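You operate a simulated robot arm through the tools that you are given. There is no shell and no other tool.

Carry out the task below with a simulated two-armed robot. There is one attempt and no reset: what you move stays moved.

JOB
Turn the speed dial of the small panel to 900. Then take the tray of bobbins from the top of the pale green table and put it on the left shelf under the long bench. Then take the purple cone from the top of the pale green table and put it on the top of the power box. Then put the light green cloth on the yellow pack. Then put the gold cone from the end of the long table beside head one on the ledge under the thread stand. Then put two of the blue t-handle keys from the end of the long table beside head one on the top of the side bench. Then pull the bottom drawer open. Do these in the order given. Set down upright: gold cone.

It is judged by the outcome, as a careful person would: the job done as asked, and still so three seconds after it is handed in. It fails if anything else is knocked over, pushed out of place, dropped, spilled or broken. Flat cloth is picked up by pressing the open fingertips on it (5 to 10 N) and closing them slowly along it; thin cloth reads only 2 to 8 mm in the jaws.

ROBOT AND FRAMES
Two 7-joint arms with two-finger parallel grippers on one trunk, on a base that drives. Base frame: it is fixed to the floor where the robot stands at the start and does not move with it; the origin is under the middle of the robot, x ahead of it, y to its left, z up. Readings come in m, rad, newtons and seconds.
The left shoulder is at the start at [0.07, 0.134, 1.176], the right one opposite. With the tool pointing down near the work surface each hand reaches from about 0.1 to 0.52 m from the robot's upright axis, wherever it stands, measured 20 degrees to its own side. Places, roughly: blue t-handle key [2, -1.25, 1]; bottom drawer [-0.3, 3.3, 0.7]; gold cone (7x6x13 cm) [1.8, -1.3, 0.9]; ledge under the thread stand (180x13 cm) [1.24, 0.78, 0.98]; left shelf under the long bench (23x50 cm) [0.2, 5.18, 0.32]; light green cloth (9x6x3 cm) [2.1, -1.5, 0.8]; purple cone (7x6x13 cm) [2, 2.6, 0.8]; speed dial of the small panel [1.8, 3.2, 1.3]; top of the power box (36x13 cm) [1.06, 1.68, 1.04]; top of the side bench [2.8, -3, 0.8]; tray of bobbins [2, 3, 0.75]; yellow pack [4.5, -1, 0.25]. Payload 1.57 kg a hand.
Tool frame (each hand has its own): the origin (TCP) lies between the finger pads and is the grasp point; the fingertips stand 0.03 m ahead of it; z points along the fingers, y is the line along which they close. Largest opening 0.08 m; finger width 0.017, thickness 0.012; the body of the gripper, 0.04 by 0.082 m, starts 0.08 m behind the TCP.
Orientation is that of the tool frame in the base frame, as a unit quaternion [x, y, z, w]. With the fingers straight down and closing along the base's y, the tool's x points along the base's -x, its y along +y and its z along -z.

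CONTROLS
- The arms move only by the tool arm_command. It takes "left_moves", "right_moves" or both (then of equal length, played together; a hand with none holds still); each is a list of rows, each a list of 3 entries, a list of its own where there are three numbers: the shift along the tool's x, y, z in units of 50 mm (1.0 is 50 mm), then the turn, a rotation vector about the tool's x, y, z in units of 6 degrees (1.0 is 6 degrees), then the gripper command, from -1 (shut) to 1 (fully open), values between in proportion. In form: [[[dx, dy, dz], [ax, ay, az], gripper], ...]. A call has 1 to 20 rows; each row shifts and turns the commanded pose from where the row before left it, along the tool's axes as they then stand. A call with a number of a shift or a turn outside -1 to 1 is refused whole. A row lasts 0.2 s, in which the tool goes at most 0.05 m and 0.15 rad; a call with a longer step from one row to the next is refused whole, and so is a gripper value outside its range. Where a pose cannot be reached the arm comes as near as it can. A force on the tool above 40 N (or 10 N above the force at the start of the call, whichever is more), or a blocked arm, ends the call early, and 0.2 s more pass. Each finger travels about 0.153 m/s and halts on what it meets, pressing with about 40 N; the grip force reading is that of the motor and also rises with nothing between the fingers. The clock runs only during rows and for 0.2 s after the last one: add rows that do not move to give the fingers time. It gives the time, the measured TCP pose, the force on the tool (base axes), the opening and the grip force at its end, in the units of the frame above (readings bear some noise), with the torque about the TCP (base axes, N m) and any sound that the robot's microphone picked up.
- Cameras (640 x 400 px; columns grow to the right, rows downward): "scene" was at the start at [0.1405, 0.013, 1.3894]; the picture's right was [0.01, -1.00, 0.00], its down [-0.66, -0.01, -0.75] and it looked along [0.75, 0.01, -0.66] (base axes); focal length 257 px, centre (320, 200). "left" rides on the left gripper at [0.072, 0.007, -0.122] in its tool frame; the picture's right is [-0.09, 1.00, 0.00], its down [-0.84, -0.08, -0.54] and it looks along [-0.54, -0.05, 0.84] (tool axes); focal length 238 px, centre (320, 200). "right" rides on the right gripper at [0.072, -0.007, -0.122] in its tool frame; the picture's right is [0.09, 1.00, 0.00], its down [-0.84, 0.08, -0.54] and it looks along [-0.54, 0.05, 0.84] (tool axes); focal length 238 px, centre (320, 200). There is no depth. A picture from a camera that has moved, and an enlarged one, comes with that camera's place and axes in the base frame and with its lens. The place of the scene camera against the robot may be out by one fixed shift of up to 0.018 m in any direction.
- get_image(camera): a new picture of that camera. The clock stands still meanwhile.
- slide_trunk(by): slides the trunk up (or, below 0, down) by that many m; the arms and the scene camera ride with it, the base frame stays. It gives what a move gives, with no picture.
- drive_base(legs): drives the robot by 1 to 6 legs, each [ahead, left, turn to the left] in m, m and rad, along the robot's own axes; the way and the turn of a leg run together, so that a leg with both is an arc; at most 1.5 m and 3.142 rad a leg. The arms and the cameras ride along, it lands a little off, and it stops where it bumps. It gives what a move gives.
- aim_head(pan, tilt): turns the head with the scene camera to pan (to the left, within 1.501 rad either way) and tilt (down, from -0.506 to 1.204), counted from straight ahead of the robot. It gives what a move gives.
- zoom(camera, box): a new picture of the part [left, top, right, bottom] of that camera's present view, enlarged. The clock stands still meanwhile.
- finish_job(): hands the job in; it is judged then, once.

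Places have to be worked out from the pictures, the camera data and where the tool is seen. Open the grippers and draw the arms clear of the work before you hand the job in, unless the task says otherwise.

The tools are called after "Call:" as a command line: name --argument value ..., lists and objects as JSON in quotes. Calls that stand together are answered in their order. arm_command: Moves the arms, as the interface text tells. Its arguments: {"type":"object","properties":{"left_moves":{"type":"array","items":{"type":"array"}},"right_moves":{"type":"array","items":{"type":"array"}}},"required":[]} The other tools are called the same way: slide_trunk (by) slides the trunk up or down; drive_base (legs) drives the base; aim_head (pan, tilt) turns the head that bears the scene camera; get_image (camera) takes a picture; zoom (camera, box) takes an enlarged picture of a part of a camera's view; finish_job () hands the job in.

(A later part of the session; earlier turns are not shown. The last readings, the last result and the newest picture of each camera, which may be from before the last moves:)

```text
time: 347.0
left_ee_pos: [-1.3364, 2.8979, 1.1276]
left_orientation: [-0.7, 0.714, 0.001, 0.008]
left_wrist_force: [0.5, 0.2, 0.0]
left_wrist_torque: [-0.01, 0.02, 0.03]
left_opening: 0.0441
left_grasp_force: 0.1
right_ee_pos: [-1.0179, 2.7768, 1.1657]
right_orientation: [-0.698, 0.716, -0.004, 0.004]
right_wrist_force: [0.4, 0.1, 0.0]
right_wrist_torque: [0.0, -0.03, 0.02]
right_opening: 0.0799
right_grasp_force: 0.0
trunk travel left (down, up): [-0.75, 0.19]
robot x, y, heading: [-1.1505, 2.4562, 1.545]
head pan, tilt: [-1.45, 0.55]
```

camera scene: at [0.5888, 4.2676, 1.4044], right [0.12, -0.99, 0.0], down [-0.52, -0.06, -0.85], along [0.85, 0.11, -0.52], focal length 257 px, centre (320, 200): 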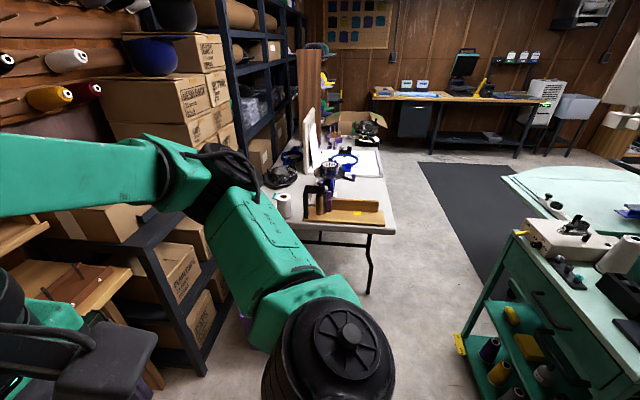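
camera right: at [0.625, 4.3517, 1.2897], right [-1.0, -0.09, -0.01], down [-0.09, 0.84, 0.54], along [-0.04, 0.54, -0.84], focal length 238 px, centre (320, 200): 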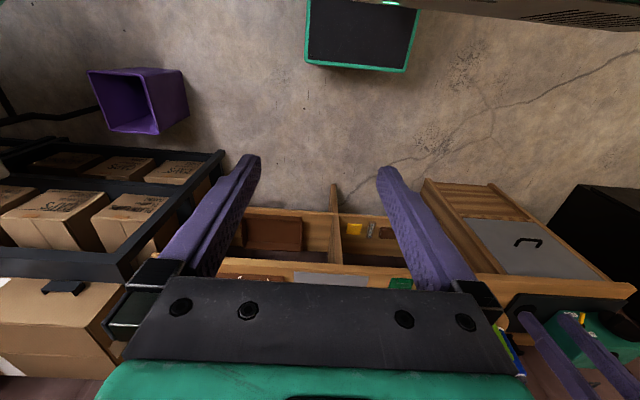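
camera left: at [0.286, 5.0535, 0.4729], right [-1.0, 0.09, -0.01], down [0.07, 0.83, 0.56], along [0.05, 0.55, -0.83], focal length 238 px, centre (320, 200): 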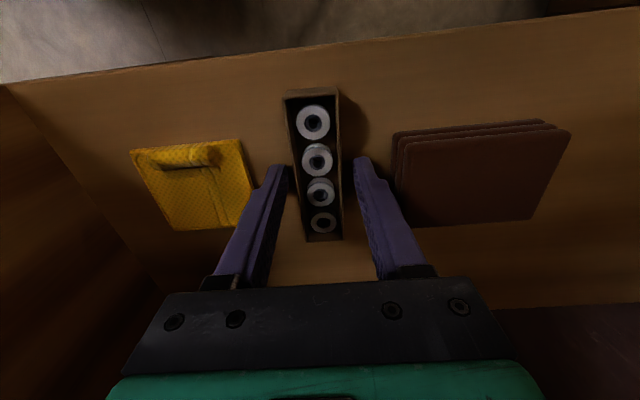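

At [-1.15,2.46]. I straighten, go right to x≈0.3 and back down along the machine front to y≈-2.1.

Call:
drive_base --legs '[[0, 0, 0.026], [0, -1.45, 0], [-1.5, 0, 0], [-1.5, 0, 0], [-1.45, 0, 0]]'

```text
time: 375.4
left_ee_pos: [0.0157, -1.5445, 1.1284]
left_orientation: [-0.704, 0.71, 0.002, 0.009]
left_wrist_force: [0.1, -0.6, 0.2]
left_wrist_torque: [0.0, 0.02, 0.04]
left_opening: 0.0441
left_grasp_force: 0.1
right_ee_pos: [0.3377, -1.6618, 1.1665]
right_orientation: [-0.703, 0.711, -0.003, 0.005]
right_wrist_force: [-0.6, -0.5, -0.6]
right_wrist_torque: [-0.03, 0.0, 0.05]
right_opening: 0.0799
right_grasp_force: 0.1
trunk travel left (down, up): [-0.75, 0.19]
robot x, y, heading: [0.2091, -1.9812, 1.562]
head pan, tilt: [-1.45, 0.55]
```

At [0.21,-1.98]. I back to y≈-2.17 and traverse right to x≈3.15.

Call:
drive_base --legs '[[-0.19, 0, 0.008], [0, -1.48, 0], [0, -1.46, 0]]'

```text
time: 390.7
left_ee_pos: [2.9501, -1.7933, 1.1275]
left_orientation: [-0.701, 0.713, 0.003, 0.009]
left_wrist_force: [-0.2, -0.2, -0.7]
left_wrist_torque: [-0.01, 0.0, -0.01]
left_opening: 0.0439
left_grasp_force: 0.0
right_ee_pos: [3.271, -1.9146, 1.1667]
right_orientation: [-0.7, 0.714, -0.003, 0.004]
right_wrist_force: [-0.1, 0.1, -0.7]
right_wrist_torque: [0.02, 0.0, 0.02]
right_opening: 0.08
right_grasp_force: 0.1
trunk travel left (down, up): [-0.75, 0.19]
robot x, y, heading: [3.1436, -2.2363, 1.546]
head pan, tilt: [-1.45, 0.55]
```

I drive ahead up the corridor to y≈2.55 and turn to face the green table (-x).

Call:
drive_base --legs '[[1.5, 0, 0.022], [1.5, 0, 0], [1.5, 0, 0], [0.3, 0, 0], [0, 0, 1.57]]'

Call:
aim_head --pan 0.0 --tilt 0.6

Call:
get_image --camera "scene"

```text
time: 417.3
left_ee_pos: [2.5936, 2.3012, 1.1298]
left_orientation: [1.0, 0.007, -0.008, -0.003]
left_wrist_force: [-1.0, -0.8, -0.1]
left_wrist_torque: [0.0, -0.02, 0.05]
left_opening: 0.044
left_grasp_force: 0.0
right_ee_pos: [2.7045, 2.6281, 1.1673]
right_orientation: [1.0, 0.004, -0.001, -0.006]
right_wrist_force: [0.0, 0.4, 0.9]
right_wrist_torque: [0.0, 0.0, -0.02]
right_opening: 0.0799
right_grasp_force: 0.0
trunk travel left (down, up): [-0.75, 0.19]
robot x, y, heading: [3.0263, 2.5032, -3.13]
head pan, tilt: [-1.45, 0.55]
```

```text
time: 418.9
left_ee_pos: [2.5934, 2.3024, 1.1285]
left_orientation: [1.0, 0.007, -0.008, -0.005]
left_wrist_force: [0.6, -0.4, 0.4]
left_wrist_torque: [0.0, -0.01, -0.01]
left_opening: 0.0441
left_grasp_force: 0.0
right_ee_pos: [2.7046, 2.6257, 1.1672]
right_orientation: [1.0, 0.005, -0.001, -0.005]
right_wrist_force: [0.0, 0.6, -0.4]
right_wrist_torque: [0.0, 0.05, -0.04]
right_opening: 0.0802
right_grasp_force: 0.1
trunk travel left (down, up): [-0.75, 0.19]
robot x, y, heading: [3.024, 2.5021, -3.13]
head pan, tilt: [0.0, 0.6]
```

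```text
taken
camera scene: at [2.8939, 2.5153, 1.4019], right [-0.01, 1.0, 0.0], down [0.56, 0.01, -0.82], along [-0.82, -0.01, -0.57], focal length 257 px, centre (320, 200)
```

scene: 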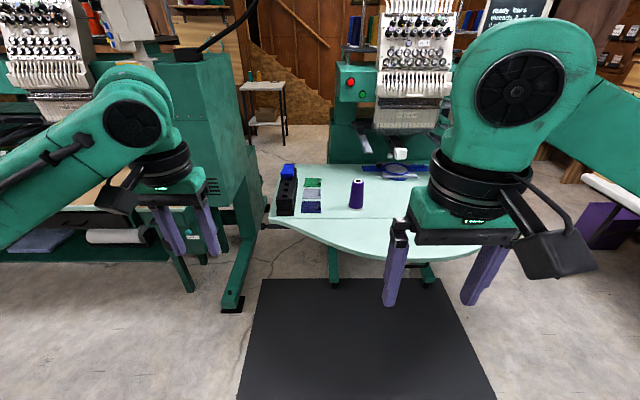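

The purple cone stands at about [1.99,2.64]. I'll take it with the right hand standing at [2.46,2.47]; I retract the left hand a little for clearance from the machine column and drive up.

Call:
arm_command --left_moves '[[[0.8, 0, 0], [0, 0, 0], 0.1], [[0.8, 0, 0], [0, 0, 0], 0.1], [[0, 0, 0], [0, 0, 0], 0.1]]'

Call:
drive_base --legs '[[0.55, 0.02, -0.012]]'

Call:
get_image --camera "right"

Call:
get_image --camera "scene"

```text
time: 419.7
left_ee_pos: [2.6716, 2.3037, 1.1261]
left_orientation: [1.0, 0.008, -0.007, -0.003]
left_wrist_force: [0.0, 0.5, 0.4]
left_wrist_torque: [0.02, 0.0, -0.01]
left_opening: 0.0438
left_grasp_force: 0.0
right_ee_pos: [2.7029, 2.6278, 1.1681]
right_orientation: [1.0, 0.005, 0.0, -0.006]
right_wrist_force: [0.0, -0.5, 0.5]
right_wrist_torque: [0.01, 0.03, 0.0]
right_opening: 0.0799
right_grasp_force: 0.0
trunk travel left (down, up): [-0.75, 0.19]
robot x, y, heading: [3.026, 2.5101, -3.132]
head pan, tilt: [0.0, 0.6]
```

```text
time: 422.9
left_ee_pos: [2.1224, 2.284, 1.1273]
left_orientation: [1.0, 0.001, -0.009, -0.005]
left_wrist_force: [0.0, -0.3, 0.8]
left_wrist_torque: [0.03, 0.03, -0.01]
left_opening: 0.0439
left_grasp_force: 0.1
right_ee_pos: [2.1569, 2.6066, 1.1665]
right_orientation: [1.0, 0.0, -0.002, -0.005]
right_wrist_force: [0.0, 0.5, 0.8]
right_wrist_torque: [0.03, 0.0, -0.02]
right_opening: 0.0796
right_grasp_force: 0.0
trunk travel left (down, up): [-0.75, 0.19]
robot x, y, heading: [2.4778, 2.4801, -3.139]
head pan, tilt: [0.0, 0.6]
```

```text
taken
camera right: at [2.2312, 2.612, 1.2893], right [0.09, -1.0, -0.01], down [-0.84, -0.08, 0.54], along [-0.54, -0.04, -0.84], focal length 238 px, centre (320, 200)
```

right: 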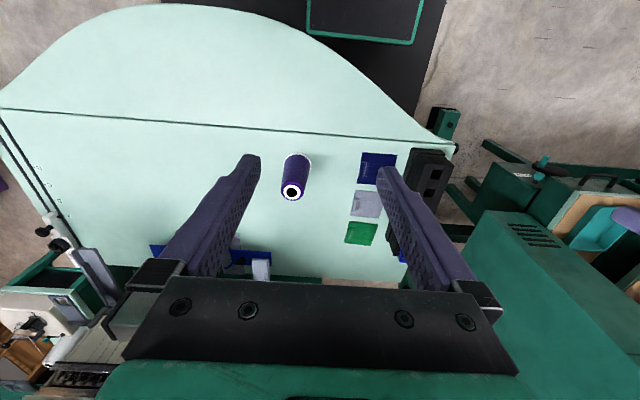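

```text
taken
camera scene: at [2.3456, 2.4933, 1.402], right [0.0, 1.0, 0.0], down [0.56, 0.0, -0.83], along [-0.83, 0.0, -0.56], focal length 257 px, centre (320, 200)
```

scene: 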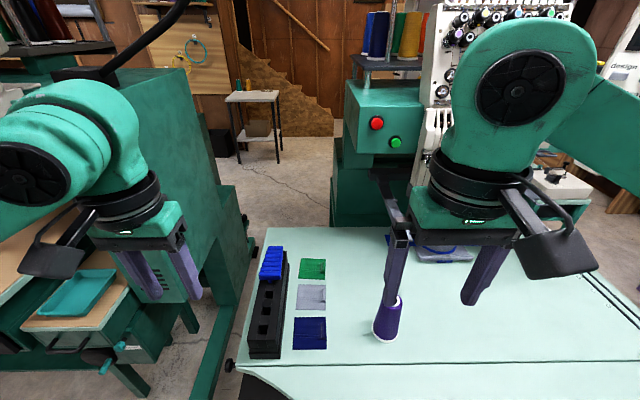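

The cone is at [1.981,2.651], about 13 cm tall. I lower the right hand to z≈1.0, then bring it forward above the cone, and check.

Call:
arm_command --right_moves '[[[0, -0.222, 0.83], [0, 0, 0], 1], [[0, -0.222, 0.83], [0, 0, 0], 1], [[0, -0.222, 0.83], [0, 0, 0], 1], [[0, -0.222, 0.83], [0, 0, 0], 1], [[-0.7, 0, 0], [0, 0, 0], 1], [[-0.7, 0, 0], [0, 0, 0], 1], [[-0.7, 0, 0], [0, 0, 0], 1], [[-0.7, 0, 0], [0, 0, 0], 1], [[-0.7, 0, 0], [0, 0, 0], 1], [[0, 0, 0], [0, 0, 0], 1]]'

Call:
get_image --camera "right"

Call:
get_image --camera "scene"

```text
time: 425.1
left_ee_pos: [2.1221, 2.283, 1.1246]
left_orientation: [1.0, 0.001, -0.007, -0.004]
left_wrist_force: [-0.1, -0.9, 0.4]
left_wrist_torque: [0.02, -0.01, 0.01]
left_opening: 0.0444
left_grasp_force: 0.1
right_ee_pos: [1.9816, 2.6541, 1.002]
right_orientation: [1.0, -0.001, -0.001, -0.005]
right_wrist_force: [-0.5, 0.0, 0.0]
right_wrist_torque: [0.01, 0.0, 0.01]
right_opening: 0.0799
right_grasp_force: 0.1
trunk travel left (down, up): [-0.75, 0.19]
robot x, y, heading: [2.4758, 2.4828, -3.14]
head pan, tilt: [0.0, 0.6]
```

```text
taken
camera right: at [2.0553, 2.6601, 1.1245], right [0.09, -1.0, -0.01], down [-0.84, -0.08, 0.54], along [-0.54, -0.04, -0.84], focal length 238 px, centre (320, 200)
```

right: 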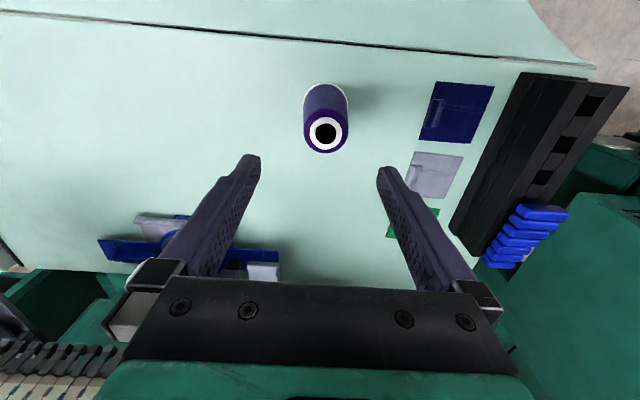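

```text
taken
camera scene: at [2.3454, 2.4936, 1.402], right [0.0, 1.0, 0.0], down [0.56, 0.0, -0.83], along [-0.83, 0.0, -0.56], focal length 257 px, centre (320, 200)
```

scene: 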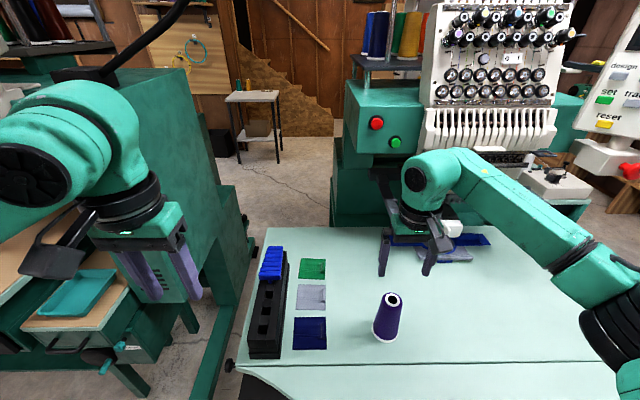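

The hand is centred over the cone within 4 mm. I lower straight down around it to TCP z≈0.83.

Call:
arm_command --right_moves '[[[0, 0.08, 0.6], [0, 0, 0], 1], [[0, 0, 0.6], [0, 0, 0], 1], [[0, 0, 0.6], [0, 0, 0], 1], [[0, 0, 0.6], [0, 0, 0], 1], [[0, 0, 0.6], [0, 0, 0], 1], [[0, 0, 0.44], [0, 0, 0], 1], [[0, 0, 0], [0, 0, 0], 1]]'

Call:
get_image --camera "right"

Call:
get_image --camera "scene"

```text
time: 426.6
left_ee_pos: [2.1216, 2.2836, 1.125]
left_orientation: [1.0, 0.003, -0.008, -0.004]
left_wrist_force: [0.3, -0.5, -0.9]
left_wrist_torque: [-0.03, 0.03, -0.03]
left_opening: 0.0441
left_grasp_force: 0.1
right_ee_pos: [1.9799, 2.6495, 0.8285]
right_orientation: [1.0, -0.001, -0.001, -0.005]
right_wrist_force: [-0.1, 0.1, 0.2]
right_wrist_torque: [0.0, 0.0, -0.03]
right_opening: 0.0799
right_grasp_force: 0.0
trunk travel left (down, up): [-0.75, 0.19]
robot x, y, heading: [2.4741, 2.4847, -3.136]
head pan, tilt: [0.0, 0.6]
```

```text
taken
camera right: at [2.0533, 2.6551, 0.9499], right [0.09, -1.0, -0.01], down [-0.84, -0.08, 0.54], along [-0.54, -0.04, -0.84], focal length 238 px, centre (320, 200)
```

right: 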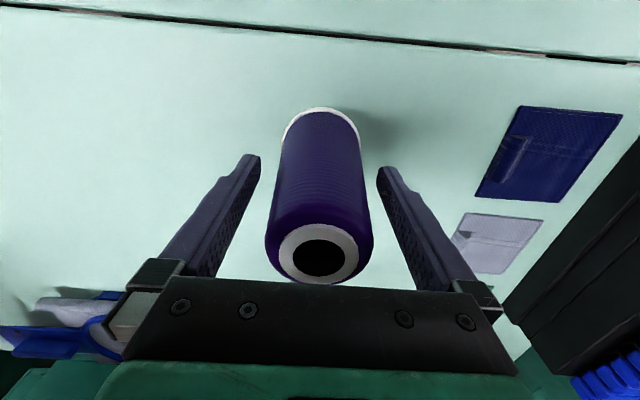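

```text
taken
camera scene: at [2.3447, 2.4932, 1.4019], right [0.0, 1.0, 0.0], down [0.56, 0.0, -0.83], along [-0.83, 0.0, -0.56], focal length 257 px, centre (320, 200)
```

scene: 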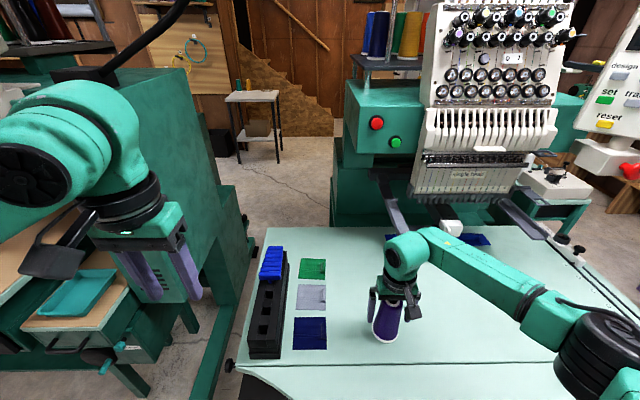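

The cone is centred between the fingers. I close on it and lift.

Call:
arm_command --right_moves '[[[0, 0, 0], [0, 0, 0], 0.7], [[0, 0, 0], [0, 0, 0], 0.4], [[0, 0, 0], [0, 0, 0], 0.1], [[0, 0, 0], [0, 0, 0], -0.2], [[0, 0, 0], [0, 0, 0], -0.2]]'

Call:
get_image --camera "right"

```text
time: 427.9
left_ee_pos: [2.1203, 2.2844, 1.1252]
left_orientation: [1.0, 0.002, -0.008, -0.004]
left_wrist_force: [0.2, 0.2, 0.1]
left_wrist_torque: [0.02, -0.01, 0.0]
left_opening: 0.0442
left_grasp_force: 0.0
right_ee_pos: [1.9803, 2.649, 0.8276]
right_orientation: [1.0, 0.0, -0.001, -0.006]
right_wrist_force: [0.7, 0.7, 0.5]
right_wrist_torque: [-0.04, 0.02, 0.01]
right_opening: 0.059
right_grasp_force: 39.7
trunk travel left (down, up): [-0.75, 0.19]
robot x, y, heading: [2.4803, 2.4788, -3.141]
head pan, tilt: [0.0, 0.6]
```

```text
taken
camera right: at [2.0531, 2.6552, 0.9501], right [0.09, -1.0, -0.01], down [-0.84, -0.08, 0.54], along [-0.54, -0.04, -0.84], focal length 238 px, centre (320, 200)
```

right: 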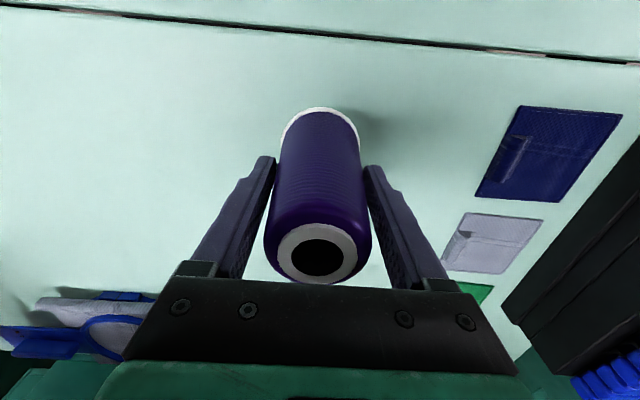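

Held at 59 mm with 40 N (cone base ≈78 mm below the TCP). I lift it and draw it back to carrying position.

Call:
arm_command --right_moves '[[[0, 0, -0.3], [0, 0, 0], -0.2], [[0, 0, -0.6], [0, 0, 0], -0.2], [[0, 0, -0.7], [0, 0, 0], -0.2], [[0, 0, -0.7], [0, 0, 0], -0.2], [[0, 0, -0.7], [0, 0, 0], -0.2], [[0.4, 0, -0.7], [0, 0, 0], -0.2], [[0.6, 0, -0.7], [0, 0, 0], -0.2], [[0.6, 0, -0.7], [0, 0, 0], -0.2], [[0.5, 0, -0.5], [0, 0, 0], -0.2], [[0, 0, 0], [0, 0, 0], -0.2]]'

Call:
get_image --camera "scene"

Call:
get_image --camera "right"

```text
time: 430.1
left_ee_pos: [2.1208, 2.2836, 1.1251]
left_orientation: [1.0, 0.002, -0.008, -0.004]
left_wrist_force: [-1.0, 0.2, 0.1]
left_wrist_torque: [0.01, -0.02, 0.03]
left_opening: 0.0441
left_grasp_force: 0.1
right_ee_pos: [2.086, 2.6491, 1.1069]
right_orientation: [1.0, 0.0, -0.001, -0.006]
right_wrist_force: [-0.2, -0.1, -2.1]
right_wrist_torque: [0.03, -0.01, -0.04]
right_opening: 0.0593
right_grasp_force: 39.8
trunk travel left (down, up): [-0.75, 0.19]
robot x, y, heading: [2.4773, 2.4804, -3.143]
head pan, tilt: [0.0, 0.6]
```

```text
taken
camera scene: at [2.3439, 2.4935, 1.4018], right [0.0, 1.0, 0.0], down [0.57, 0.0, -0.82], along [-0.82, 0.0, -0.57], focal length 257 px, centre (320, 200)
```

scene: 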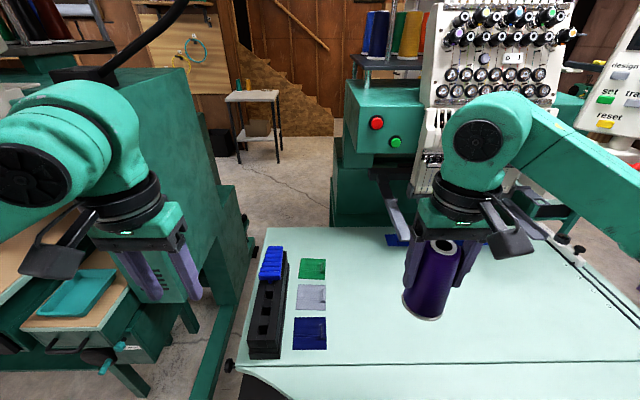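

```text
taken
camera right: at [2.1602, 2.6544, 1.2297], right [0.09, -1.0, -0.01], down [-0.84, -0.08, 0.54], along [-0.54, -0.04, -0.84], focal length 238 px, centre (320, 200)
```

right: 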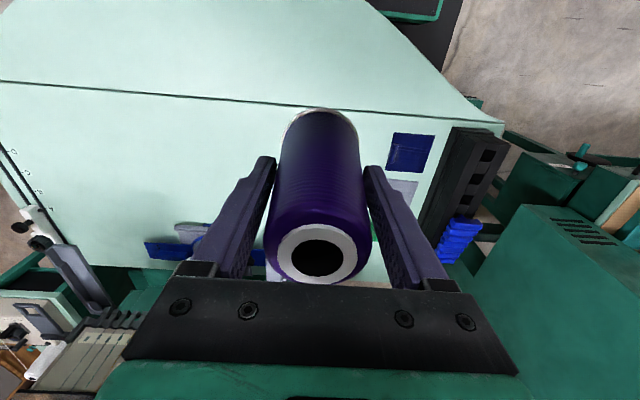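

The cone is held upright. I raise it another 6 cm and start the long way round: back off, face +y and back down the corridor.

Call:
arm_command --right_moves '[[[0.3, 0, -0.6], [0, 0, 0], -0.2], [[0, 0, -0.6], [0, 0, 0], -0.2], [[0, 0, 0], [0, 0, 0], -0.2]]'

Call:
drive_base --legs '[[-0.7, 0, 0], [0, 0, -1.571], [-1.5, 0, 0], [-1.5, 0, 0], [-1.5, 0, 0]]'

Call:
get_image --camera "right"

```text
time: 430.9
left_ee_pos: [2.1205, 2.284, 1.125]
left_orientation: [1.0, 0.002, -0.009, -0.003]
left_wrist_force: [1.1, -0.8, -0.2]
left_wrist_torque: [-0.01, -0.01, -0.01]
left_opening: 0.0439
left_grasp_force: 0.1
right_ee_pos: [2.1014, 2.6468, 1.1673]
right_orientation: [1.0, 0.0, 0.001, -0.005]
right_wrist_force: [0.2, 0.5, -0.8]
right_wrist_torque: [-0.05, 0.01, -0.01]
right_opening: 0.0593
right_grasp_force: 39.9
trunk travel left (down, up): [-0.75, 0.19]
robot x, y, heading: [2.4734, 2.4821, -3.141]
head pan, tilt: [0.0, 0.6]
```

```text
time: 459.9
left_ee_pos: [2.9954, -1.7229, 1.1234]
left_orientation: [-0.704, 0.71, 0.003, 0.008]
left_wrist_force: [-0.6, -0.3, 0.7]
left_wrist_torque: [0.01, -0.01, -0.02]
left_opening: 0.0441
left_grasp_force: 0.1
right_ee_pos: [3.3587, -1.7074, 1.1657]
right_orientation: [-0.702, 0.712, -0.003, 0.004]
right_wrist_force: [0.1, 0.5, -1.5]
right_wrist_torque: [0.03, -0.01, 0.03]
right_opening: 0.0586
right_grasp_force: 39.9
trunk travel left (down, up): [-0.75, 0.19]
robot x, y, heading: [3.1895, -2.0814, 1.561]
head pan, tilt: [0.0, 0.6]
```

```text
taken
camera right: at [3.3652, -1.7795, 1.2881], right [-1.0, -0.08, -0.01], down [-0.07, 0.84, 0.54], along [-0.03, 0.54, -0.84], focal length 238 px, centre (320, 200)
```

right: 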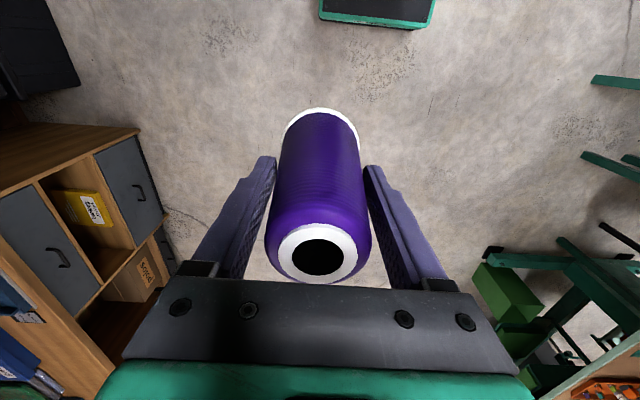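

The cone is secure. I traverse the passage left to x≈0.25.

Call:
drive_base --legs '[[-0.1, 0, 0.01], [0, 1.47, 0], [0, 1.47, 0]]'

```text
time: 474.9
left_ee_pos: [0.0339, -1.844, 1.124]
left_orientation: [0.711, -0.703, -0.002, -0.008]
left_wrist_force: [-0.6, 0.2, -0.1]
left_wrist_torque: [0.01, 0.01, 0.02]
left_opening: 0.0439
left_grasp_force: 0.0
right_ee_pos: [0.3974, -1.8209, 1.1665]
right_orientation: [0.709, -0.706, 0.003, -0.004]
right_wrist_force: [-1.1, 0.4, -1.8]
right_wrist_torque: [-0.01, 0.03, -0.03]
right_opening: 0.0586
right_grasp_force: 39.8
trunk travel left (down, up): [-0.75, 0.19]
robot x, y, heading: [0.2326, -2.2033, 1.578]
head pan, tilt: [0.0, 0.6]
```

I drive ahead to y≈1.8 and turn to face the power box (+x).

Call:
drive_base --legs '[[1.5, 0, -0.008], [1.5, 0, 0], [1.03, 0, 0], [0, 0, -1.565]]'

Call:
aim_head --pan 0.0 --tilt 0.6

Call:
get_image --camera "scene"

Call:
get_image --camera "right"

```text
time: 498.0
left_ee_pos: [0.6651, 2.0192, 1.1239]
left_orientation: [-0.004, 1.0, -0.005, 0.008]
left_wrist_force: [0.6, -0.3, -1.0]
left_wrist_torque: [-0.01, 0.0, -0.01]
left_opening: 0.0441
left_grasp_force: 0.0
right_ee_pos: [0.6875, 1.655, 1.1665]
right_orientation: [-0.003, 1.0, -0.006, 0.002]
right_wrist_force: [0.1, -0.5, -0.8]
right_wrist_torque: [-0.05, -0.02, 0.0]
right_opening: 0.0548
right_grasp_force: 40.2
trunk travel left (down, up): [-0.75, 0.19]
robot x, y, heading: [0.3103, 1.8176, 0.011]
head pan, tilt: [0.0, 0.6]
```

```text
time: 498.6
left_ee_pos: [0.6658, 2.0189, 1.1239]
left_orientation: [-0.004, 1.0, -0.004, 0.008]
left_wrist_force: [0.8, 0.0, -0.1]
left_wrist_torque: [0.01, 0.0, 0.03]
left_opening: 0.0441
left_grasp_force: 0.1
right_ee_pos: [0.6883, 1.654, 1.167]
right_orientation: [-0.003, 1.0, -0.005, 0.0]
right_wrist_force: [-0.6, 0.0, -1.5]
right_wrist_torque: [-0.03, 0.02, 0.0]
right_opening: 0.0549
right_grasp_force: 39.9
trunk travel left (down, up): [-0.75, 0.19]
robot x, y, heading: [0.313, 1.8223, 0.009]
head pan, tilt: [0.0, 0.6]
```

```text
taken
camera scene: at [0.4554, 1.832, 1.3999], right [0.01, -1.0, 0.0], down [-0.57, 0.0, -0.82], along [0.82, 0.01, -0.57], focal length 257 px, centre (320, 200)
```

scene: 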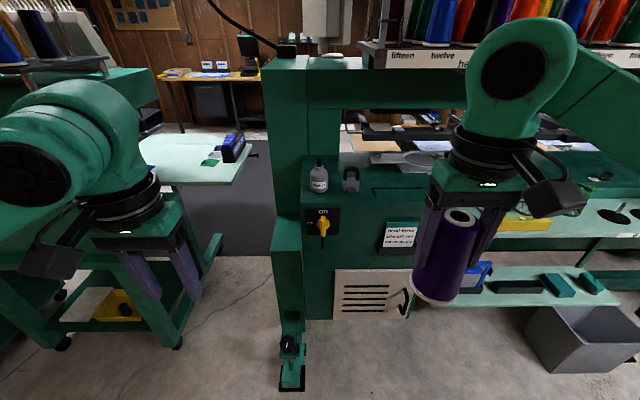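

```text
taken
camera right: at [0.6172, 1.6491, 1.2882], right [-0.1, 1.0, -0.01], down [0.84, 0.09, 0.54], along [0.54, 0.04, -0.84], focal length 238 px, centre (320, 200)
```

right: 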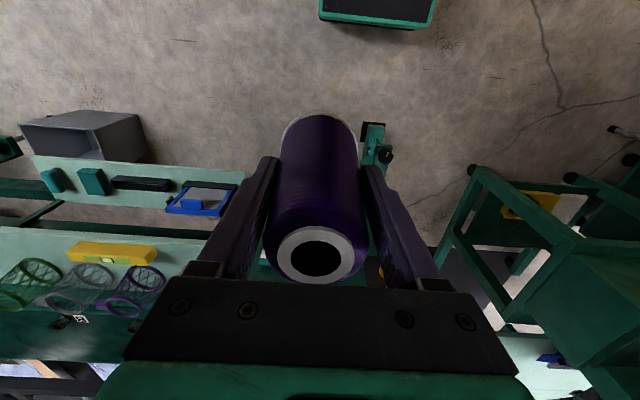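

The grip opening shrank from 59 to 55 mm during the drive, so the cone may have slipped a little. I zoom in to check it.

Call:
zoom --camera "scene" --box '[380, 150, 540, 310]'

Call:
zoom --camera "right" --box '[220, 90, 420, 300]'

Call:
get_image --camera "left"

```text
2.50 times, centred on (460, 230) of scene
camera zoom: at [0.4554, 1.832, 1.3999], right [0.01, -1.0, 0.0], down [-0.57, 0.0, -0.82], along [0.82, 0.01, -0.57], focal length 642 px, centre (-30, 125)
```

zoom: 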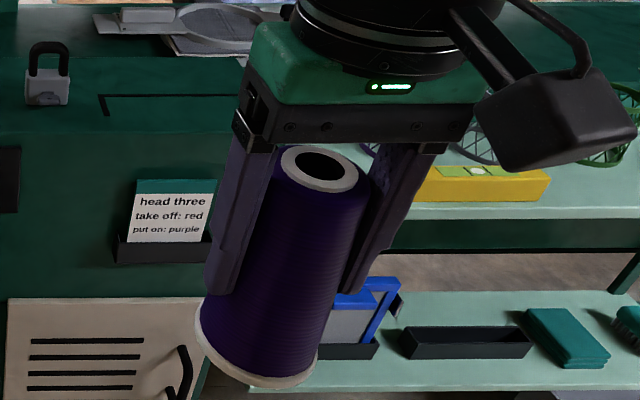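

```text
1.90 times, centred on (320, 195) of right
camera zoom: at [0.6172, 1.6491, 1.2882], right [-0.1, 1.0, -0.01], down [0.84, 0.09, 0.54], along [0.54, 0.04, -0.84], focal length 454 px, centre (320, 210)
```

zoom: 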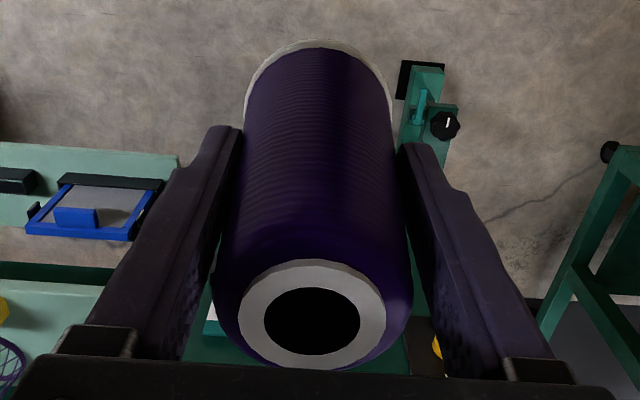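

```text
taken
camera left: at [0.5912, 2.0256, 1.2443], right [0.08, 1.0, -0.01], down [0.83, -0.07, 0.56], along [0.55, -0.05, -0.83], focal length 238 px, centre (320, 200)
```

left: 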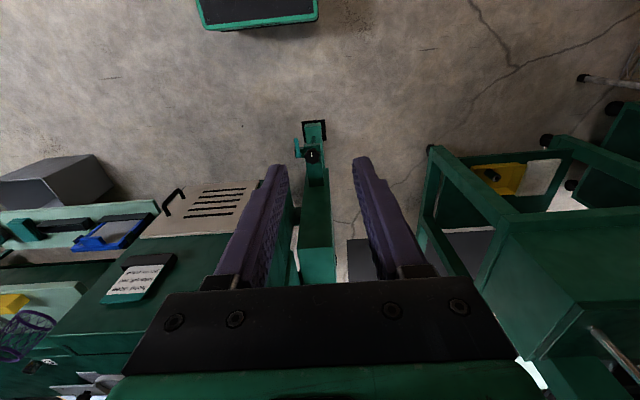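

The cone hangs straight. Now I examine the power box top: there's a bottle and a padlock on its left part. I zoom in on it.

Call:
zoom --camera "scene" --box '[270, 130, 460, 249]'

Call:
aim_head --pan 0.0 --tilt 0.3

Call:
get_image --camera "scene"

```text
3.36 times, centred on (365, 190) of scene
camera zoom: at [0.4554, 1.832, 1.3999], right [0.01, -1.0, 0.0], down [-0.57, 0.0, -0.82], along [0.82, 0.01, -0.57], focal length 863 px, centre (169, 235)
```

zoom: 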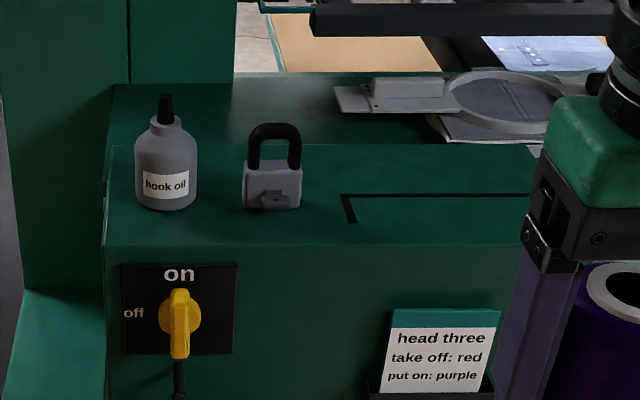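

```text
time: 499.4
left_ee_pos: [0.6636, 2.0184, 1.124]
left_orientation: [-0.005, 1.0, -0.004, 0.008]
left_wrist_force: [0.8, 0.1, -0.2]
left_wrist_torque: [0.01, 0.0, 0.01]
left_opening: 0.044
left_grasp_force: 0.1
right_ee_pos: [0.6864, 1.6549, 1.1663]
right_orientation: [-0.003, 1.0, -0.006, 0.001]
right_wrist_force: [-0.1, -0.1, -2.0]
right_wrist_torque: [0.02, 0.01, -0.01]
right_opening: 0.0553
right_grasp_force: 40.0
trunk travel left (down, up): [-0.75, 0.19]
robot x, y, heading: [0.3098, 1.8201, 0.007]
head pan, tilt: [0.0, 0.3]
```

```text
taken
camera scene: at [0.4604, 1.8319, 1.4273], right [0.01, -1.0, 0.0], down [-0.3, 0.0, -0.95], along [0.95, 0.01, -0.3], focal length 257 px, centre (320, 200)
```

scene: 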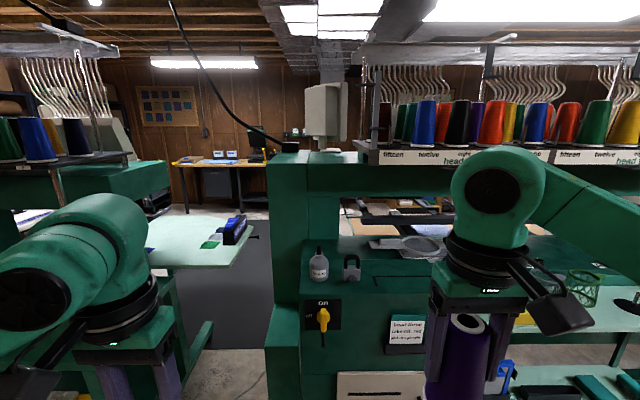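

I need the distance of the thread stand strip above the box to judge hand clearance. I zoom now, then raise the trunk 0.15 m for parallax.

Call:
zoom --camera "scene" --box '[300, 120, 460, 220]'

Call:
slide_trunk --by 0.15

Call:
zoom --camera "scene" --box '[300, 150, 460, 250]'

Call:
get_image --camera "scene"

```text
4.00 times, centred on (380, 170) of scene
camera zoom: at [0.4604, 1.8319, 1.4273], right [0.01, -1.0, 0.0], down [-0.3, 0.0, -0.95], along [0.95, 0.01, -0.3], focal length 1027 px, centre (80, 320)
```

zoom: 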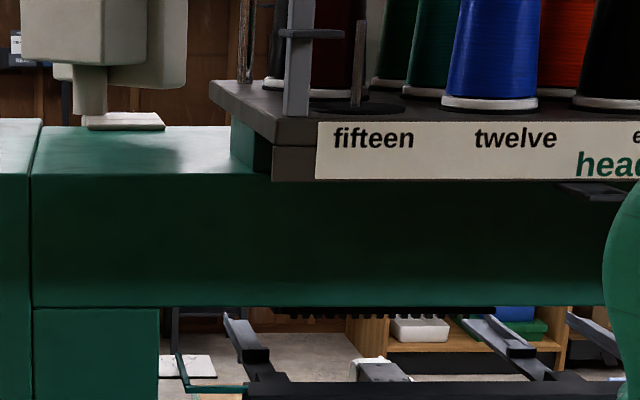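

```text
time: 501.2
left_ee_pos: [0.6655, 2.0188, 1.2745]
left_orientation: [-0.005, 1.0, -0.004, 0.008]
left_wrist_force: [-0.3, 0.3, -0.9]
left_wrist_torque: [0.01, 0.03, 0.02]
left_opening: 0.044
left_grasp_force: 0.1
right_ee_pos: [0.6875, 1.6546, 1.3166]
right_orientation: [-0.002, 1.0, -0.005, 0.001]
right_wrist_force: [0.0, 0.5, -2.1]
right_wrist_torque: [0.0, 0.07, -0.02]
right_opening: 0.0547
right_grasp_force: 39.9
trunk travel left (down, up): [-0.9, 0.04]
robot x, y, heading: [0.3081, 1.8201, 0.004]
head pan, tilt: [0.0, 0.3]
```

```text
4.00 times, centred on (380, 200) of scene
camera zoom: at [0.4605, 1.8319, 1.5773], right [0.01, -1.0, 0.0], down [-0.3, 0.0, -0.96], along [0.96, 0.01, -0.3], focal length 1027 px, centre (80, 200)
```

zoom: 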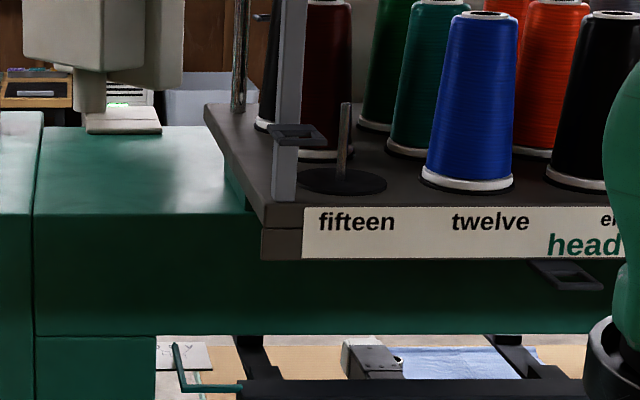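

```text
taken
camera scene: at [0.4605, 1.8319, 1.5773], right [0.01, -1.0, 0.0], down [-0.3, 0.0, -0.96], along [0.96, 0.01, -0.3], focal length 257 px, centre (320, 200)
```

scene: 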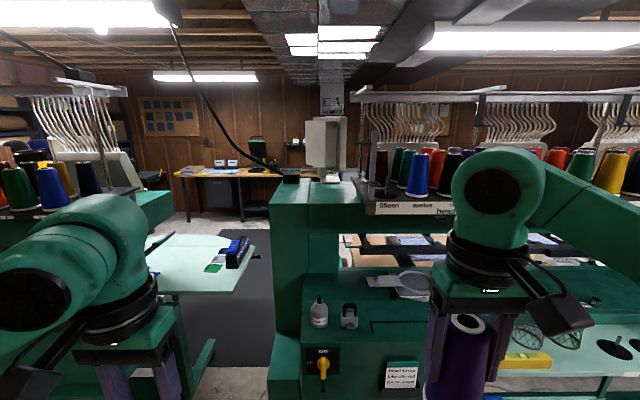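

The thread stand's front edge is at x≈1.19 (z≥1.30), so the hand over the box at x≈1.04 is clear. I pull the left hand back and outward (away from the column), extend the right hand 7 cm, and lower the trunk 0.1 m.

Call:
arm_command --left_moves '[[[0.9, 0.6, 0], [0, 0, 0], 0.1], [[0.9, 0.6, 0], [0, 0, 0], 0.1], [[0.9, 0.6, 0], [0, 0, 0], 0.1]]' --right_moves '[[[-0.5, 0, 0], [0, 0, 0], -0.2], [[-0.5, 0, 0], [0, 0, 0], -0.2], [[-0.4, 0, 0], [0, 0, 0], -0.2]]'

Call:
slide_trunk --by -0.09

Call:
drive_base --legs '[[0.2, 0.0, 0]]'

Call:
get_image --camera "right"

Call:
get_image --camera "scene"

```text
refused: row 1 steps farther than a row can; nothing moved
```

```text
time: 502.4
left_ee_pos: [0.666, 2.0184, 1.1842]
left_orientation: [-0.004, 1.0, -0.005, 0.008]
left_wrist_force: [-0.6, 0.1, 0.2]
left_wrist_torque: [0.0, 0.03, 0.0]
left_opening: 0.0439
left_grasp_force: 0.2
right_ee_pos: [0.6896, 1.655, 1.2264]
right_orientation: [-0.003, 1.0, -0.005, 0.001]
right_wrist_force: [0.7, 0.2, -0.8]
right_wrist_torque: [0.0, 0.01, -0.03]
right_opening: 0.0547
right_grasp_force: 40.5
trunk travel left (down, up): [-0.81, 0.13]
robot x, y, heading: [0.3107, 1.8202, 0.007]
head pan, tilt: [0.0, 0.3]
```

```text
time: 504.0
left_ee_pos: [0.861, 2.0185, 1.1843]
left_orientation: [-0.003, 1.0, -0.004, 0.009]
left_wrist_force: [-0.8, -0.7, -0.5]
left_wrist_torque: [0.05, -0.02, 0.0]
left_opening: 0.0442
left_grasp_force: 0.0
right_ee_pos: [0.8836, 1.6558, 1.2275]
right_orientation: [-0.003, 1.0, -0.006, 0.002]
right_wrist_force: [-0.2, 0.5, -1.4]
right_wrist_torque: [0.01, -0.03, 0.03]
right_opening: 0.0547
right_grasp_force: 40.3
trunk travel left (down, up): [-0.81, 0.13]
robot x, y, heading: [0.5088, 1.8201, 0.009]
head pan, tilt: [0.0, 0.3]
```

```text
taken
camera right: at [0.8117, 1.6499, 1.3492], right [-0.1, 1.0, -0.01], down [0.83, 0.09, 0.55], along [0.54, 0.04, -0.84], focal length 238 px, centre (320, 200)
```

right: 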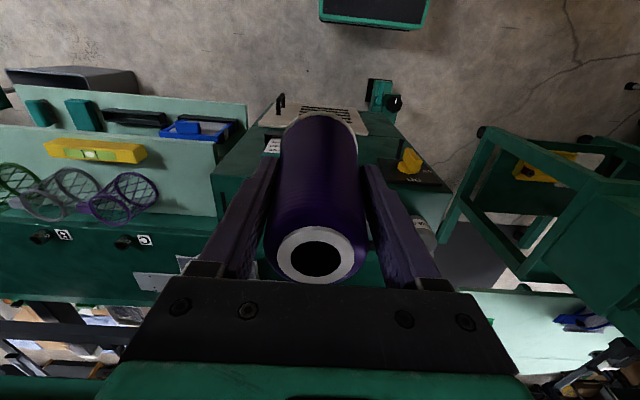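

```text
taken
camera scene: at [0.6547, 1.833, 1.4878], right [0.01, -1.0, 0.0], down [-0.29, 0.0, -0.96], along [0.96, 0.0, -0.29], focal length 257 px, centre (320, 200)
```

scene: 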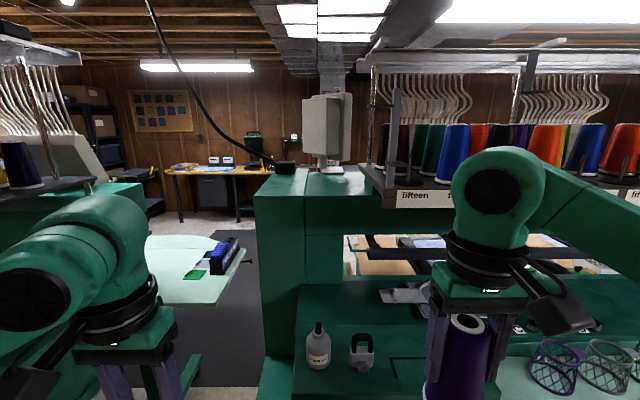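

The arm command was refused (step too long) so the left hand is still forward, near the column. I pull it back and outward now with shorter steps, and extend the right hand.

Call:
arm_command --left_moves '[[[0.9, 0.3, 0], [0, 0, 0], 0.1], [[0.9, 0.3, 0], [0, 0, 0], 0.1], [[0.9, 0.3, 0], [0, 0, 0], 0.1]]' --right_moves '[[[-0.5, 0, 0], [0, 0, 0], -0.2], [[-0.5, 0, 0], [0, 0, 0], -0.2], [[-0.4, 0, 0], [0, 0, 0], -0.2]]'

Call:
get_image --camera "right"

Call:
aim_head --pan -0.15 --tilt 0.8

Call:
get_image --camera "scene"

```text
time: 504.8
left_ee_pos: [0.7986, 2.0426, 1.1813]
left_orientation: [-0.003, 1.0, -0.003, 0.007]
left_wrist_force: [0.8, -0.2, -0.6]
left_wrist_torque: [0.02, 0.08, -0.03]
left_opening: 0.0441
left_grasp_force: 0.1
left hand out of reach, approached as far as the arm can: row 2, 3
right_ee_pos: [0.9598, 1.6549, 1.2246]
right_orientation: [-0.002, 1.0, -0.005, -0.001]
right_wrist_force: [0.7, 0.0, -1.7]
right_wrist_torque: [0.02, 0.06, -0.01]
right_opening: 0.0544
right_grasp_force: 39.9
trunk travel left (down, up): [-0.81, 0.13]
robot x, y, heading: [0.5096, 1.8189, 0.007]
head pan, tilt: [0.0, 0.3]
```

```text
taken
camera right: at [0.89, 1.6496, 1.3467], right [-0.1, 1.0, -0.01], down [0.84, 0.09, 0.54], along [0.54, 0.04, -0.84], focal length 238 px, centre (320, 200)
```

right: 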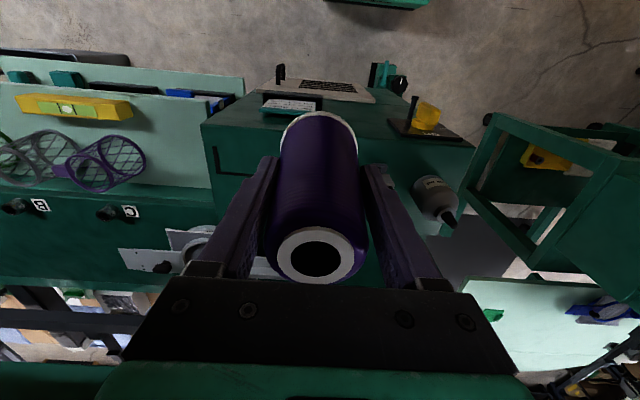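

```text
time: 505.7
left_ee_pos: [0.7952, 2.0425, 1.1834]
left_orientation: [-0.003, 1.0, -0.005, 0.009]
left_wrist_force: [-0.1, -0.6, -0.7]
left_wrist_torque: [0.01, -0.03, 0.0]
left_opening: 0.0442
left_grasp_force: 0.0
right_ee_pos: [0.9553, 1.6563, 1.2275]
right_orientation: [-0.002, 1.0, -0.005, 0.0]
right_wrist_force: [-0.6, -0.4, -1.0]
right_wrist_torque: [-0.01, 0.02, 0.0]
right_opening: 0.0543
right_grasp_force: 39.9
trunk travel left (down, up): [-0.81, 0.13]
robot x, y, heading: [0.51, 1.8184, 0.007]
head pan, tilt: [-0.15, 0.799]
```

```text
taken
camera scene: at [0.6442, 1.821, 1.4432], right [-0.14, -0.99, 0.0], down [-0.71, 0.1, -0.7], along [0.69, -0.1, -0.72], focal length 257 px, centre (320, 200)
```

scene: 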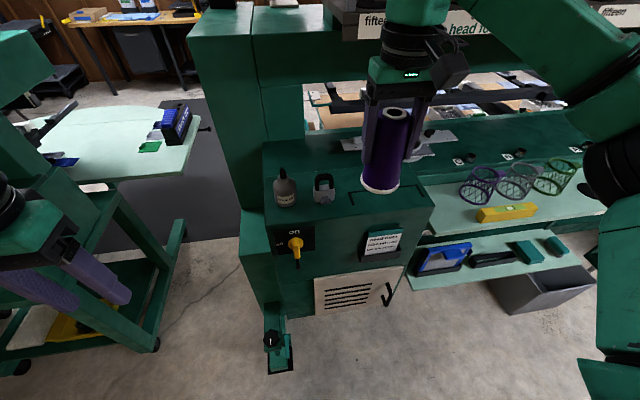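

The wrist camera gives the box top exactly: x≈0.985–1.115, y≈1.50–1.86, z=1.04. I aim to set the cone at [1.05,1.63]. I drive the last 9.5 cm forward and 2.6 cm right.

Call:
drive_base --legs '[[0.095, -0.026, 0]]'

Call:
get_image --camera "scene"

Call:
get_image --camera "right"

```text
time: 506.9
left_ee_pos: [0.8861, 2.019, 1.1839]
left_orientation: [-0.004, 1.0, -0.005, 0.01]
left_wrist_force: [-0.9, 0.2, 0.0]
left_wrist_torque: [-0.03, 0.02, 0.01]
left_opening: 0.044
left_grasp_force: 0.1
right_ee_pos: [1.0462, 1.6331, 1.2274]
right_orientation: [-0.002, 1.0, -0.006, 0.003]
right_wrist_force: [-0.1, 0.7, -1.7]
right_wrist_torque: [-0.01, -0.02, -0.02]
right_opening: 0.0539
right_grasp_force: 40.4
trunk travel left (down, up): [-0.81, 0.13]
robot x, y, heading: [0.6039, 1.7946, 0.002]
head pan, tilt: [-0.15, 0.799]
```

```text
taken
camera scene: at [0.7361, 1.7972, 1.4435], right [-0.14, -0.99, 0.0], down [-0.71, 0.1, -0.7], along [0.69, -0.1, -0.71], focal length 257 px, centre (320, 200)
```

scene: 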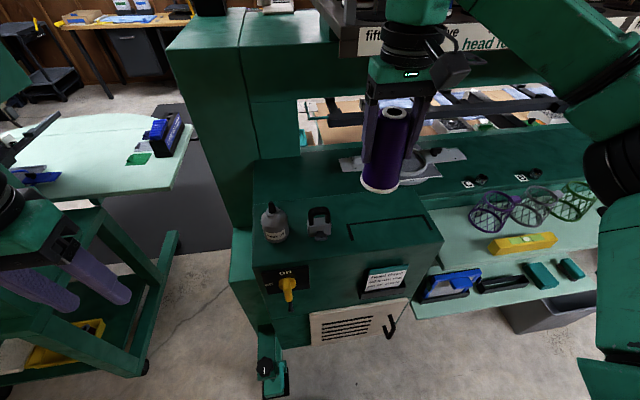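

```text
taken
camera right: at [0.9768, 1.6271, 1.3498], right [-0.1, 1.0, -0.01], down [0.83, 0.09, 0.55], along [0.54, 0.04, -0.84], focal length 238 px, centre (320, 200)
```

right: 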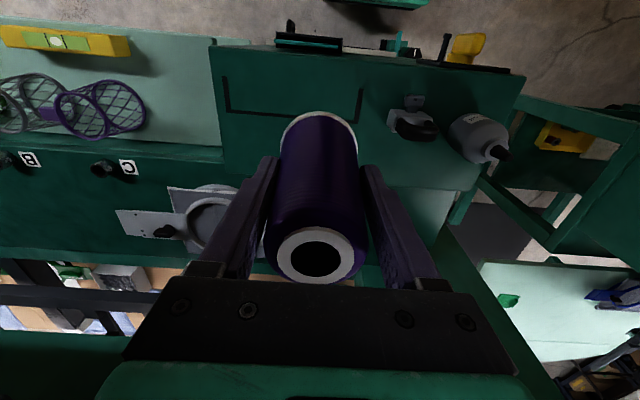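

The cone is above the box top, clear of the bottle and padlock. I lower 80 mm, then feel for contact.

Call:
arm_command --right_moves '[[[-0.2, 0, 0.4], [0, 0, 0], -0.2], [[0, 0, 0.4], [0, 0, 0], -0.2], [[0, 0, 0.4], [0, 0, 0], -0.2], [[0, 0, 0.4], [0, 0, 0], -0.2], [[0, 0, 0], [0, 0, 0], -0.2]]'

Call:
zoom --camera "scene" --box '[240, 120, 480, 270]'

```text
time: 508.1
left_ee_pos: [0.8891, 2.0186, 1.1823]
left_orientation: [-0.005, 1.0, -0.005, 0.008]
left_wrist_force: [-0.2, -0.5, 0.0]
left_wrist_torque: [0.01, -0.01, -0.01]
left_opening: 0.044
left_grasp_force: 0.1
right_ee_pos: [1.061, 1.6328, 1.1462]
right_orientation: [-0.003, 1.0, -0.004, 0.001]
right_wrist_force: [0.1, -0.8, -1.0]
right_wrist_torque: [-0.02, 0.0, 0.01]
right_opening: 0.0537
right_grasp_force: 40.0
trunk travel left (down, up): [-0.81, 0.13]
robot x, y, heading: [0.6037, 1.7969, 0.005]
head pan, tilt: [-0.15, 0.799]
```

```text
2.67 times, centred on (360, 195) of scene
camera zoom: at [0.7397, 1.7963, 1.4431], right [-0.14, -0.99, 0.0], down [-0.71, 0.1, -0.7], along [0.69, -0.1, -0.72], focal length 685 px, centre (213, 213)
```

zoom: 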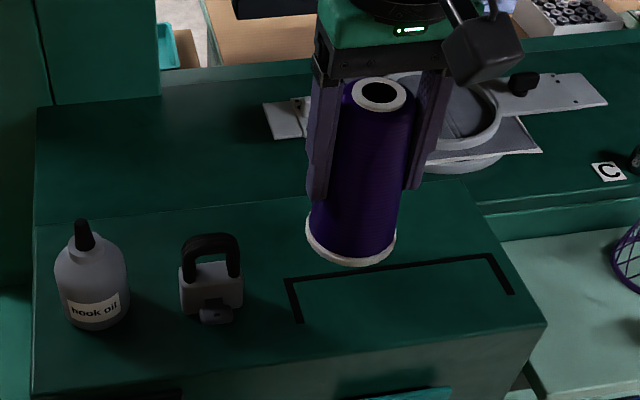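

I lower further in 3 mm steps.

Call:
arm_command --right_moves '[[[0, 0, 0.08], [0, 0, 0], -0.2], [[0, 0, 0.08], [0, 0, 0], -0.2], [[0, 0, 0.08], [0, 0, 0], -0.2], [[0, 0, 0.08], [0, 0, 0], -0.2]]'

```text
time: 509.1
left_ee_pos: [0.8907, 2.0175, 1.1831]
left_orientation: [-0.004, 1.0, -0.003, 0.008]
left_wrist_force: [0.3, -0.3, 0.3]
left_wrist_torque: [-0.02, -0.01, 0.03]
left_opening: 0.0438
left_grasp_force: 0.0
right_ee_pos: [1.0608, 1.6297, 1.1298]
right_orientation: [-0.003, 1.0, -0.005, 0.001]
right_wrist_force: [0.6, 0.4, -1.8]
right_wrist_torque: [-0.02, -0.04, 0.02]
right_opening: 0.0537
right_grasp_force: 39.4
trunk travel left (down, up): [-0.81, 0.13]
robot x, y, heading: [0.6053, 1.7987, 0.001]
head pan, tilt: [-0.15, 0.799]
```

No contact at 1.130. I continue with 2 mm steps.

Call:
arm_command --right_moves '[[[0, 0, 0.04], [0, 0, 0], -0.2], [[0, 0, 0.04], [0, 0, 0], -0.2], [[0, 0, 0.04], [0, 0, 0], -0.2]]'

Call:
zoom --camera "scene" --box '[240, 120, 480, 270]'

```text
time: 509.9
left_ee_pos: [0.8902, 2.0177, 1.1827]
left_orientation: [-0.004, 1.0, -0.004, 0.008]
left_wrist_force: [0.5, 0.0, -0.1]
left_wrist_torque: [-0.02, 0.03, 0.01]
left_opening: 0.044
left_grasp_force: 0.1
right_ee_pos: [1.0619, 1.6317, 1.1242]
right_orientation: [-0.003, 1.0, -0.005, 0.001]
right_wrist_force: [0.3, 1.1, -0.8]
right_wrist_torque: [-0.02, 0.0, -0.02]
right_opening: 0.054
right_grasp_force: 39.9
trunk travel left (down, up): [-0.81, 0.13]
robot x, y, heading: [0.6039, 1.7955, 0.003]
head pan, tilt: [-0.15, 0.799]
```

```text
2.67 times, centred on (360, 195) of scene
camera zoom: at [0.7404, 1.796, 1.443], right [-0.14, -0.99, 0.0], down [-0.71, 0.1, -0.7], along [0.69, -0.1, -0.72], focal length 685 px, centre (213, 213)
```

zoom: 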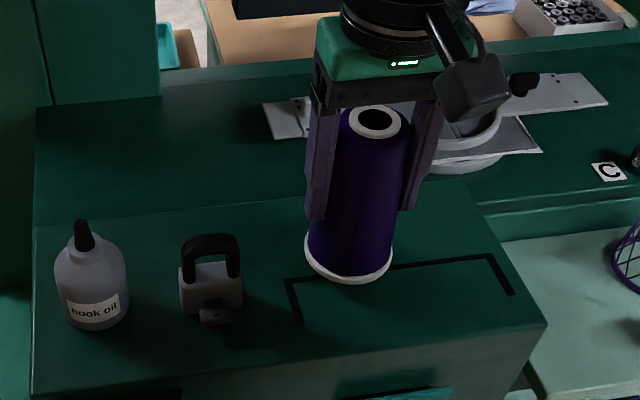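

Close to the surface. I go on in 2 mm steps.

Call:
arm_command --right_moves '[[[0, 0, 0.04], [0, 0, 0], -0.2], [[0, 0, 0.04], [0, 0, 0], -0.2]]'

```text
time: 510.5
left_ee_pos: [0.8902, 2.0181, 1.1815]
left_orientation: [-0.004, 1.0, -0.003, 0.008]
left_wrist_force: [0.0, -0.8, -0.1]
left_wrist_torque: [0.02, -0.01, 0.01]
left_opening: 0.0441
left_grasp_force: 0.0
right_ee_pos: [1.0591, 1.6313, 1.1213]
right_orientation: [-0.003, 1.0, -0.006, 0.0]
right_wrist_force: [-0.2, -0.5, -1.6]
right_wrist_torque: [0.0, 0.0, -0.02]
right_opening: 0.0539
right_grasp_force: 39.9
trunk travel left (down, up): [-0.81, 0.13]
robot x, y, heading: [0.6023, 1.7956, 0.003]
head pan, tilt: [-0.15, 0.799]
```

Still hanging free (Fz≈-1.6 N). Two more 2 mm steps.

Call:
arm_command --right_moves '[[[0, 0, 0.04], [0, 0, 0], -0.2], [[0, 0, 0.04], [0, 0, 0], -0.2]]'

```text
time: 511.1
left_ee_pos: [0.8904, 2.0183, 1.1841]
left_orientation: [-0.004, 1.0, -0.003, 0.008]
left_wrist_force: [0.4, -0.4, 0.2]
left_wrist_torque: [-0.02, 0.0, 0.02]
left_opening: 0.0438
left_grasp_force: 0.1
right_ee_pos: [1.0612, 1.6296, 1.1162]
right_orientation: [-0.002, 1.0, -0.004, 0.001]
right_wrist_force: [-0.1, -1.4, -0.7]
right_wrist_torque: [-0.01, -0.02, 0.02]
right_opening: 0.0537
right_grasp_force: 39.9
trunk travel left (down, up): [-0.81, 0.13]
robot x, y, heading: [0.605, 1.7898, 0.003]
head pan, tilt: [-0.15, 0.799]
```

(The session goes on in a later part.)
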